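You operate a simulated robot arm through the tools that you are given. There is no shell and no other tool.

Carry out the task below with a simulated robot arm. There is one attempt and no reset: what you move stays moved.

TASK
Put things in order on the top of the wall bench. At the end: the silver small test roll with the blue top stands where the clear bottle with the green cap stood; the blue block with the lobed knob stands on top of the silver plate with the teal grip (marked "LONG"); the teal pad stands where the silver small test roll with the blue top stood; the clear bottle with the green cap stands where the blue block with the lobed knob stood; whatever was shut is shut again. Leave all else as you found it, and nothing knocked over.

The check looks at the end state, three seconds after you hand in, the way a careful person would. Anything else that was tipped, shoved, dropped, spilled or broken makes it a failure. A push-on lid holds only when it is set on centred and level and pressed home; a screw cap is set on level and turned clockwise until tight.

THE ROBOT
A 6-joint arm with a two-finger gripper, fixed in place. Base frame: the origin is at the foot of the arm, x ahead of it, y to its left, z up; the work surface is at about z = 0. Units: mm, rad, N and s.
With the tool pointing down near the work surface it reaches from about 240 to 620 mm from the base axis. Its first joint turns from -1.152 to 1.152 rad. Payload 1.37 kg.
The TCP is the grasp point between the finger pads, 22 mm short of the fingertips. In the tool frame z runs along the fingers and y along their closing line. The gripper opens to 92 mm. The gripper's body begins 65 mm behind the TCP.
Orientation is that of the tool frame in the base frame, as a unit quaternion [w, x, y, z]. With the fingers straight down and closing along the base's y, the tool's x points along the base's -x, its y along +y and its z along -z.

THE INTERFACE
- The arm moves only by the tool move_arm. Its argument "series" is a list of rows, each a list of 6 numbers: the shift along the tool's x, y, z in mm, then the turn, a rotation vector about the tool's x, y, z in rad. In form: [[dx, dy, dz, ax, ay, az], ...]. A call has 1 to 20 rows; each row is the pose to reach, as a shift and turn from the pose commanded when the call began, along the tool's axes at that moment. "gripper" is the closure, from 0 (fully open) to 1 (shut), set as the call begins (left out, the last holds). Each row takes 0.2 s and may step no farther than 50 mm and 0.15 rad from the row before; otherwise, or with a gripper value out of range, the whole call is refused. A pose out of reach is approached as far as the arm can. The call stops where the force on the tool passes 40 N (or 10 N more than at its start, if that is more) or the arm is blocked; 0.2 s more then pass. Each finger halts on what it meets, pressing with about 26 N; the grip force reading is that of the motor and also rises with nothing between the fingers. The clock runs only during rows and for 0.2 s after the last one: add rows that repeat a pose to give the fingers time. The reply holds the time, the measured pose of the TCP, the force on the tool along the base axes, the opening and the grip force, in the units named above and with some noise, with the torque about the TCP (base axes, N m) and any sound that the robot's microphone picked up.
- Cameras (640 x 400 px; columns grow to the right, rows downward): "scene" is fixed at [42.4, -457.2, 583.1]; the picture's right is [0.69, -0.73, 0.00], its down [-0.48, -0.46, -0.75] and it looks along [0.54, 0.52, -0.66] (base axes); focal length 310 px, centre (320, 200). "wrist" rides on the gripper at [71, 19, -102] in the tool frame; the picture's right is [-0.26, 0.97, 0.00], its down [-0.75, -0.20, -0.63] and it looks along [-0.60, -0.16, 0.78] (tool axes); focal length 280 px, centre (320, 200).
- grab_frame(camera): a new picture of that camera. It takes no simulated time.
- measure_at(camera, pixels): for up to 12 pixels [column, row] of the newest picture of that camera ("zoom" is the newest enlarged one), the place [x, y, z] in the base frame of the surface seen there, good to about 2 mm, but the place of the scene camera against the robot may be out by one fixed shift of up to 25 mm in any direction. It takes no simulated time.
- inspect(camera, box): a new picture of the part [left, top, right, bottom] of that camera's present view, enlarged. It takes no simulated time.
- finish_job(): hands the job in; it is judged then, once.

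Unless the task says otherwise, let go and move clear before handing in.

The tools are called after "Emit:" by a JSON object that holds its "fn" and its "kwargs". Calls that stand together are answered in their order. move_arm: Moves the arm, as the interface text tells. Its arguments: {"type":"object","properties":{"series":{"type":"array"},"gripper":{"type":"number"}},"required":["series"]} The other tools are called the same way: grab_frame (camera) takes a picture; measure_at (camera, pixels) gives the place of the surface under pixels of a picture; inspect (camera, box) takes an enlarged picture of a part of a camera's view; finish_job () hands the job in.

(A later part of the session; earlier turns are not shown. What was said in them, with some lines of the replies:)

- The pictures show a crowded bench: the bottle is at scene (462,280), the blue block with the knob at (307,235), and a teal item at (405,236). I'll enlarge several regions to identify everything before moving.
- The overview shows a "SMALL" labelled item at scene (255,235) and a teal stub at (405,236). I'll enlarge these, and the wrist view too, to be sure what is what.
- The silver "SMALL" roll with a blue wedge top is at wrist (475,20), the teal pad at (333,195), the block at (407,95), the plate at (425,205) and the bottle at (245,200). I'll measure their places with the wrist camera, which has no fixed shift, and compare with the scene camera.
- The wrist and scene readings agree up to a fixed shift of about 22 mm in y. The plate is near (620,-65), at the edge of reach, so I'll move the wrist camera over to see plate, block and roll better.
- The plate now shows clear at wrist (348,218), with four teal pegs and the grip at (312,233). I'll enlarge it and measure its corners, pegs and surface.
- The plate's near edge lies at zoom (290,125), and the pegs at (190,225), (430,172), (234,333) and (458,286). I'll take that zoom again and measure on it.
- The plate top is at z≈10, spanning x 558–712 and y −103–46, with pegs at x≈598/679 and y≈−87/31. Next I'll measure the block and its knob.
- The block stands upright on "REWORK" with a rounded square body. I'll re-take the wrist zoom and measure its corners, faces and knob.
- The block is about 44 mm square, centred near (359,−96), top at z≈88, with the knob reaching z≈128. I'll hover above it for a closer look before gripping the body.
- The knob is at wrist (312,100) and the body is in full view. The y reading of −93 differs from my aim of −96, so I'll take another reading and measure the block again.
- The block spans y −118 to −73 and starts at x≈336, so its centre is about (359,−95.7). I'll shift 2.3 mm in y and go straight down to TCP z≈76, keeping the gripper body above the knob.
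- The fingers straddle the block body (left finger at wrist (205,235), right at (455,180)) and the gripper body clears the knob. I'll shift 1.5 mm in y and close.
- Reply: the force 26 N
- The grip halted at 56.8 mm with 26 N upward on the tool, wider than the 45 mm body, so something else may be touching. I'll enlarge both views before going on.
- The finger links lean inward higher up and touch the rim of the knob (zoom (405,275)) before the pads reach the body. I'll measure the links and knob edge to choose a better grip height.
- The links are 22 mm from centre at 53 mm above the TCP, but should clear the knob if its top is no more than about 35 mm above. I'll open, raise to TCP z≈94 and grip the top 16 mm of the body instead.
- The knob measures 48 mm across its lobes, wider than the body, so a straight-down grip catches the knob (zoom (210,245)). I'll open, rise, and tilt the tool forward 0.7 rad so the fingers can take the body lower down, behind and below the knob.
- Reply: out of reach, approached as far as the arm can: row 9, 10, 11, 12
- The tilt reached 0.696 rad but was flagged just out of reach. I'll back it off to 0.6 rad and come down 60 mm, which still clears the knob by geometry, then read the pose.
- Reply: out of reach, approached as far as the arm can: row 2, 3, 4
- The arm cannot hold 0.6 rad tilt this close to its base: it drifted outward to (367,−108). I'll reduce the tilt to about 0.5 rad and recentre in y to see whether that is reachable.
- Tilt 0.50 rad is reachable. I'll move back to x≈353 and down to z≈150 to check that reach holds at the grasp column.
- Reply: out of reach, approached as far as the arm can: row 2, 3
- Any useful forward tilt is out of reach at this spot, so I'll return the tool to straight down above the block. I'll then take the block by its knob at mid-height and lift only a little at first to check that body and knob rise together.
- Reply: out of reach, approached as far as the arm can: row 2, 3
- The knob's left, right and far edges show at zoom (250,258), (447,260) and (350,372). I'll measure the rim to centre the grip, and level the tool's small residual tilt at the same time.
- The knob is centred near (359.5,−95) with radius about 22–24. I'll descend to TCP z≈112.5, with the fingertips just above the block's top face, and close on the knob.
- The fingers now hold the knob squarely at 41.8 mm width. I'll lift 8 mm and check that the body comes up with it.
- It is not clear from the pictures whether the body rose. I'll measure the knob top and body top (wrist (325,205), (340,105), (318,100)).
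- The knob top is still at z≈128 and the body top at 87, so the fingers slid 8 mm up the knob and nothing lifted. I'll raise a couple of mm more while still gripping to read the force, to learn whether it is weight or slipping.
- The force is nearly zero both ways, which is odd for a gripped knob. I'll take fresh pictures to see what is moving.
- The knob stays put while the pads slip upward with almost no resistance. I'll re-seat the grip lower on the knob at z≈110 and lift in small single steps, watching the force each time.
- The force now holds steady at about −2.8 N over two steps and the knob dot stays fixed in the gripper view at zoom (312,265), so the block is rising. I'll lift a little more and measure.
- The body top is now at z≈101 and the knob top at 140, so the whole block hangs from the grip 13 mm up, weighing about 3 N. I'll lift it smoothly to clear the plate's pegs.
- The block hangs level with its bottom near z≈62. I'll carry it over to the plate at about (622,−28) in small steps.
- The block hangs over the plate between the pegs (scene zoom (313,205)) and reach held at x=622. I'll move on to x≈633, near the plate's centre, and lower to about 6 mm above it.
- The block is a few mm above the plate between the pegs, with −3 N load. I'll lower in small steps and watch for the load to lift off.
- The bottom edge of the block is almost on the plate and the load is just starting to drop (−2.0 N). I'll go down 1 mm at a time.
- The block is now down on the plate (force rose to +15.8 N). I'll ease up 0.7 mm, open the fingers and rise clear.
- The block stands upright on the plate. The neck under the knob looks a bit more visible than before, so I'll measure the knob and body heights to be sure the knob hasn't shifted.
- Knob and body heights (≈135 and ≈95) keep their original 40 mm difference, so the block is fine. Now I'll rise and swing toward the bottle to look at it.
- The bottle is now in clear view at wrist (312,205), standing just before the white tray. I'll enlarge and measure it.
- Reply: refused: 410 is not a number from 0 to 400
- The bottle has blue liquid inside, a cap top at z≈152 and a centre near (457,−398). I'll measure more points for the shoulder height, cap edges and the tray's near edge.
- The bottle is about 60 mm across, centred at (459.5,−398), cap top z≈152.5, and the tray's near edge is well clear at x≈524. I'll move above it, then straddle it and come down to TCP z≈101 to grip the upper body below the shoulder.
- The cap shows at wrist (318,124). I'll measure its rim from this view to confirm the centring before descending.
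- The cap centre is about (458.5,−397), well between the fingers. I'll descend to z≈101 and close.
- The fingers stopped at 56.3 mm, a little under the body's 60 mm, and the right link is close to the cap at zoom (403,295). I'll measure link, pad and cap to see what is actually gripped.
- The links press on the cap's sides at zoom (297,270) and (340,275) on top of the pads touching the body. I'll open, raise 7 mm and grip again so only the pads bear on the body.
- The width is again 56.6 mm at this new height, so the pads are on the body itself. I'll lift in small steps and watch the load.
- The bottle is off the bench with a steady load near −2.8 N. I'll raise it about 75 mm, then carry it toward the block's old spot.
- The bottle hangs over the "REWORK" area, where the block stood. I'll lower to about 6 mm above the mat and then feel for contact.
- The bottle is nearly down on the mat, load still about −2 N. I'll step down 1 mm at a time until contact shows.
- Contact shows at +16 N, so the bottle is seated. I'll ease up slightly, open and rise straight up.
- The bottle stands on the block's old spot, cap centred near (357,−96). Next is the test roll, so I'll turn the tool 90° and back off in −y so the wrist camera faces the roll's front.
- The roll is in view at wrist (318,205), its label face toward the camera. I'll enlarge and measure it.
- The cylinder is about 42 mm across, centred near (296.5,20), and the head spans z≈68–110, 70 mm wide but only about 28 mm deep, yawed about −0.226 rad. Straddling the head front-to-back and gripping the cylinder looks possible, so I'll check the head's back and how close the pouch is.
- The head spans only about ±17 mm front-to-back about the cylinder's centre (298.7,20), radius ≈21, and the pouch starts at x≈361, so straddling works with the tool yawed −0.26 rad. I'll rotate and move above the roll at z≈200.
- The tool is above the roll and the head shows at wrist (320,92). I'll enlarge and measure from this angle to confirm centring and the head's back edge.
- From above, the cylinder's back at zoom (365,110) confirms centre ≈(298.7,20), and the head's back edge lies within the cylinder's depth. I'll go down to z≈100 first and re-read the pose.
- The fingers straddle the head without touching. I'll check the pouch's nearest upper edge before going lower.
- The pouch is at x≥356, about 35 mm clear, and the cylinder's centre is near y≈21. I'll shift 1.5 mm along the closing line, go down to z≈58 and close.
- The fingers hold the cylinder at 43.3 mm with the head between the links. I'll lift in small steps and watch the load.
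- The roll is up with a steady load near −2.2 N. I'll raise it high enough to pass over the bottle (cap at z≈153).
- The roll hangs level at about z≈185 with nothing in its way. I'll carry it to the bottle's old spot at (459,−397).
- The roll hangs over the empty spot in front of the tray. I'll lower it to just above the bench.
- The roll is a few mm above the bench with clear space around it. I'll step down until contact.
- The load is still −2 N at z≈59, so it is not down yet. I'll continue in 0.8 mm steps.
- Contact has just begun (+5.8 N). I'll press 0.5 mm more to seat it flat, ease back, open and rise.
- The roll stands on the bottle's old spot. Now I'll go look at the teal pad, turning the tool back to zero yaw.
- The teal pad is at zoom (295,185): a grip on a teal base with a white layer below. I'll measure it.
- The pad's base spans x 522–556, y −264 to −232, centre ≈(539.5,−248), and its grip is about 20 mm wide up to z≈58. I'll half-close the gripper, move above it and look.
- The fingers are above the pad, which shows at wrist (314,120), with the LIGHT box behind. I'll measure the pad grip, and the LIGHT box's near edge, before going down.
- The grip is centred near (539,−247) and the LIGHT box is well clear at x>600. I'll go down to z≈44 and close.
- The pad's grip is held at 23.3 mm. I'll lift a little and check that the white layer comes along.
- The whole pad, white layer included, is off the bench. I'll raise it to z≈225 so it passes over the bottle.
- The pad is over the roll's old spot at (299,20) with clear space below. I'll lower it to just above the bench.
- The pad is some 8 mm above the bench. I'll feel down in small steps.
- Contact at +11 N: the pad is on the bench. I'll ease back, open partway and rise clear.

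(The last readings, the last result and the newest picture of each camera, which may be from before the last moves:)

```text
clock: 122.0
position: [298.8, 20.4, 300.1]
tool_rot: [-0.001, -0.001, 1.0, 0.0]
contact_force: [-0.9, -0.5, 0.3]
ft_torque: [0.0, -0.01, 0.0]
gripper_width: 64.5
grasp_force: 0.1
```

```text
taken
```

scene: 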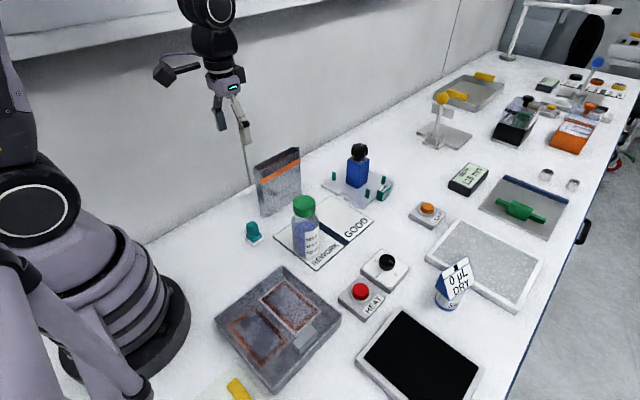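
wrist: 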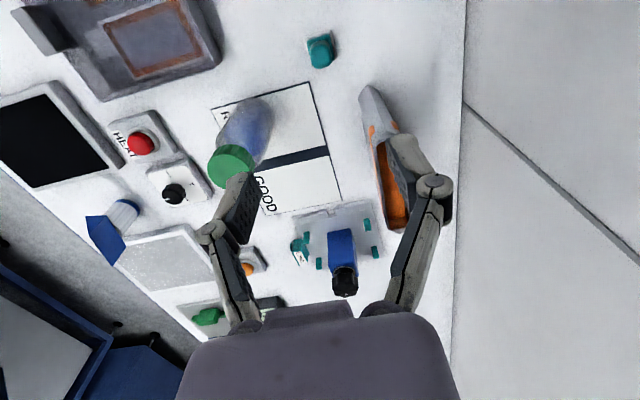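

All four items are placed and standing. I'll enlarge each one and measure for a final check before handing in.

Emit:
{"fn": "inspect", "kwargs": {"camera": "scene", "box": [230, 180, 340, 270]}}

Emit:
{"fn": "inspect", "kwargs": {"camera": "scene", "box": [420, 240, 500, 320]}}

Emit:
{"fn": "measure_at", "kwargs": {"camera": "zoom", "pixels": [[200, 320], [160, 330], [240, 335], [200, 355], [200, 170], [270, 150]]}}

Emit:
{"fn": "inspect", "kwargs": {"camera": "scene", "box": [310, 130, 410, 220]}}

Emit:
{"fn": "measure_at", "kwargs": {"camera": "wrist", "pixels": [[320, 50], [320, 62], [309, 42], [334, 36], [230, 165], [210, 165], [252, 165]]}}

```text
4.44 times, centred on (285, 225) of scene
```

zoom: 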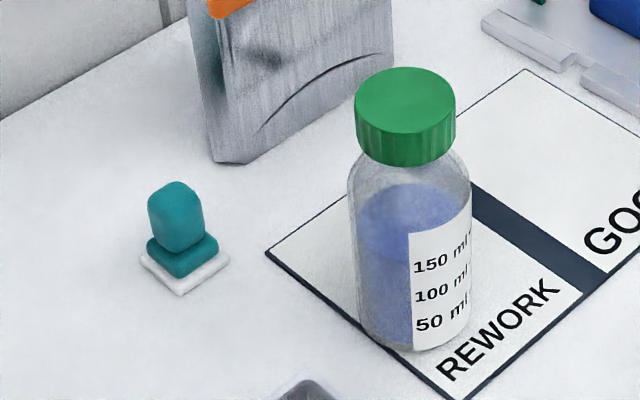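

```text
5.00 times, centred on (460, 280) of scene
```

zoom: 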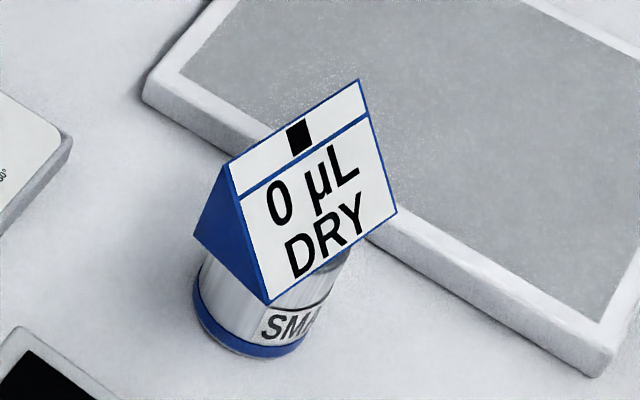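

```text
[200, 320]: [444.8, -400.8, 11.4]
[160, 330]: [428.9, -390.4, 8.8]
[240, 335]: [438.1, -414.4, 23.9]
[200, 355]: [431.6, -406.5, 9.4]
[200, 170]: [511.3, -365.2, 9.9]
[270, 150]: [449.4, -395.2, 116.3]
```

```text
4.44 times, centred on (360, 175) of scene
```

zoom: 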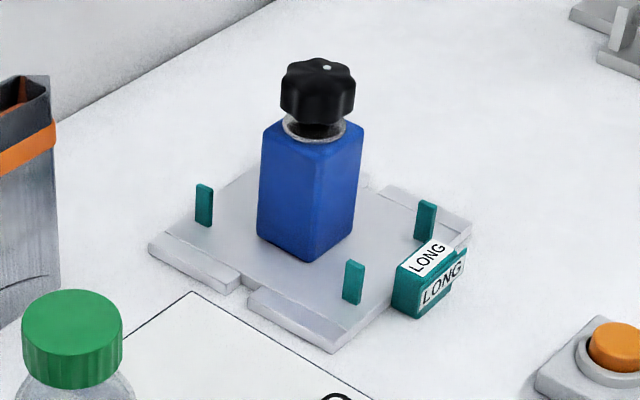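

```text
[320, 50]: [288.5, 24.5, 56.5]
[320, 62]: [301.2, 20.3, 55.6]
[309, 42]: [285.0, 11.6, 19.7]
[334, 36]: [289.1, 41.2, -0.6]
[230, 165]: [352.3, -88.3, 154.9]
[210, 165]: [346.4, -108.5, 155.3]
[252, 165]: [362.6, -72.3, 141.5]
```

Everything stands, but my rough cap reading suggests the bottle centre may be a few mm off in y. I'll enlarge it and measure the cap and base more carefully.

Emit:
{"fn": "inspect", "kwargs": {"camera": "wrist", "box": [190, 80, 290, 200]}}

Emit:
{"fn": "measure_at", "kwargs": {"camera": "zoom", "pixels": [[255, 305], [390, 285], [330, 240], [330, 340], [310, 300], [270, 270], [380, 320], [425, 180], [440, 130], [300, 150], [420, 220]]}}

```text
3.33 times, centred on (240, 140) of wrist
```

zoom: 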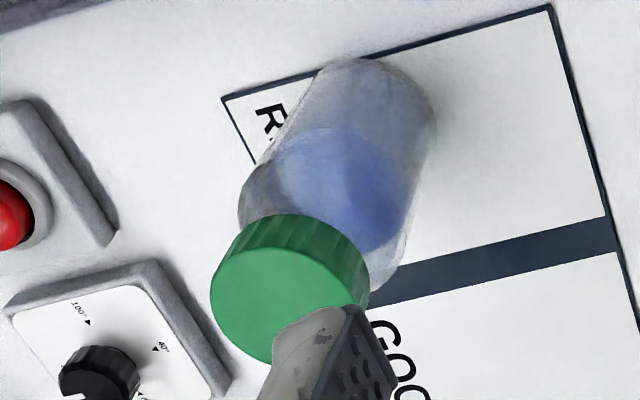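

```text
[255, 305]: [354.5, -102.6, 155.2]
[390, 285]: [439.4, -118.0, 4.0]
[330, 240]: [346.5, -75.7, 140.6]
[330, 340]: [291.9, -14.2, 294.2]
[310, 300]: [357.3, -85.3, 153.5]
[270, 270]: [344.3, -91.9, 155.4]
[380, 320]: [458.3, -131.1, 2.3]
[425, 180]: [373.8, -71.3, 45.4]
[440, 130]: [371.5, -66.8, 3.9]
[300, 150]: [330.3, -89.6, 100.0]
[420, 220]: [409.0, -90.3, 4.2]
```

The cap-top centre works out to about (357,−96), matching the block's old spot, and the pad, roll and block all stand upright with the arm clear at z≈300. Nothing was opened and nothing else has moved, so I'm handing in.

Emit:
{"fn": "finish_job", "kwargs": {}}

```text
The job is handed in.
```

I moved all four items to their new places and handed the job in. The last pictures show them standing, with nothing knocked over. I haven't seen the check's result.

| Item | Where it stands now | How close |
|---|---|---|
| Blue block with lobed knob | On the silver plate marked "LONG", between the four pegs, about (633, −27) | Within a few mm of the plate's centre |
| Clear bottle with green cap | Where the blue block stood, about (357, −96) | Within about 3 mm of the block's old centre |
| Silver small test roll with blue top | Where the bottle stood, about (459, −397) | Placed to within about 2 mm, going by the arm's reading |
| Teal pad | Where the test roll stood, about (299, 21) | Placed to within about 2 mm, going by the arm's reading |

- **Blue block:** I had to lift it by its knob, because the fingers caught on the knob before they could reach the body. The knob's height above the body hadn't changed afterwards.
- **Slips and contact:** The first lift on the knob slipped without raising the block. Early grips on the block and the bottle touched the knob and cap, so I opened and gripped again higher up.
- **Everything else:** I opened nothing, so there was nothing to shut again. The other items on the bench looked unmoved in the final pictures. The arm is empty and clear at about z = 300.
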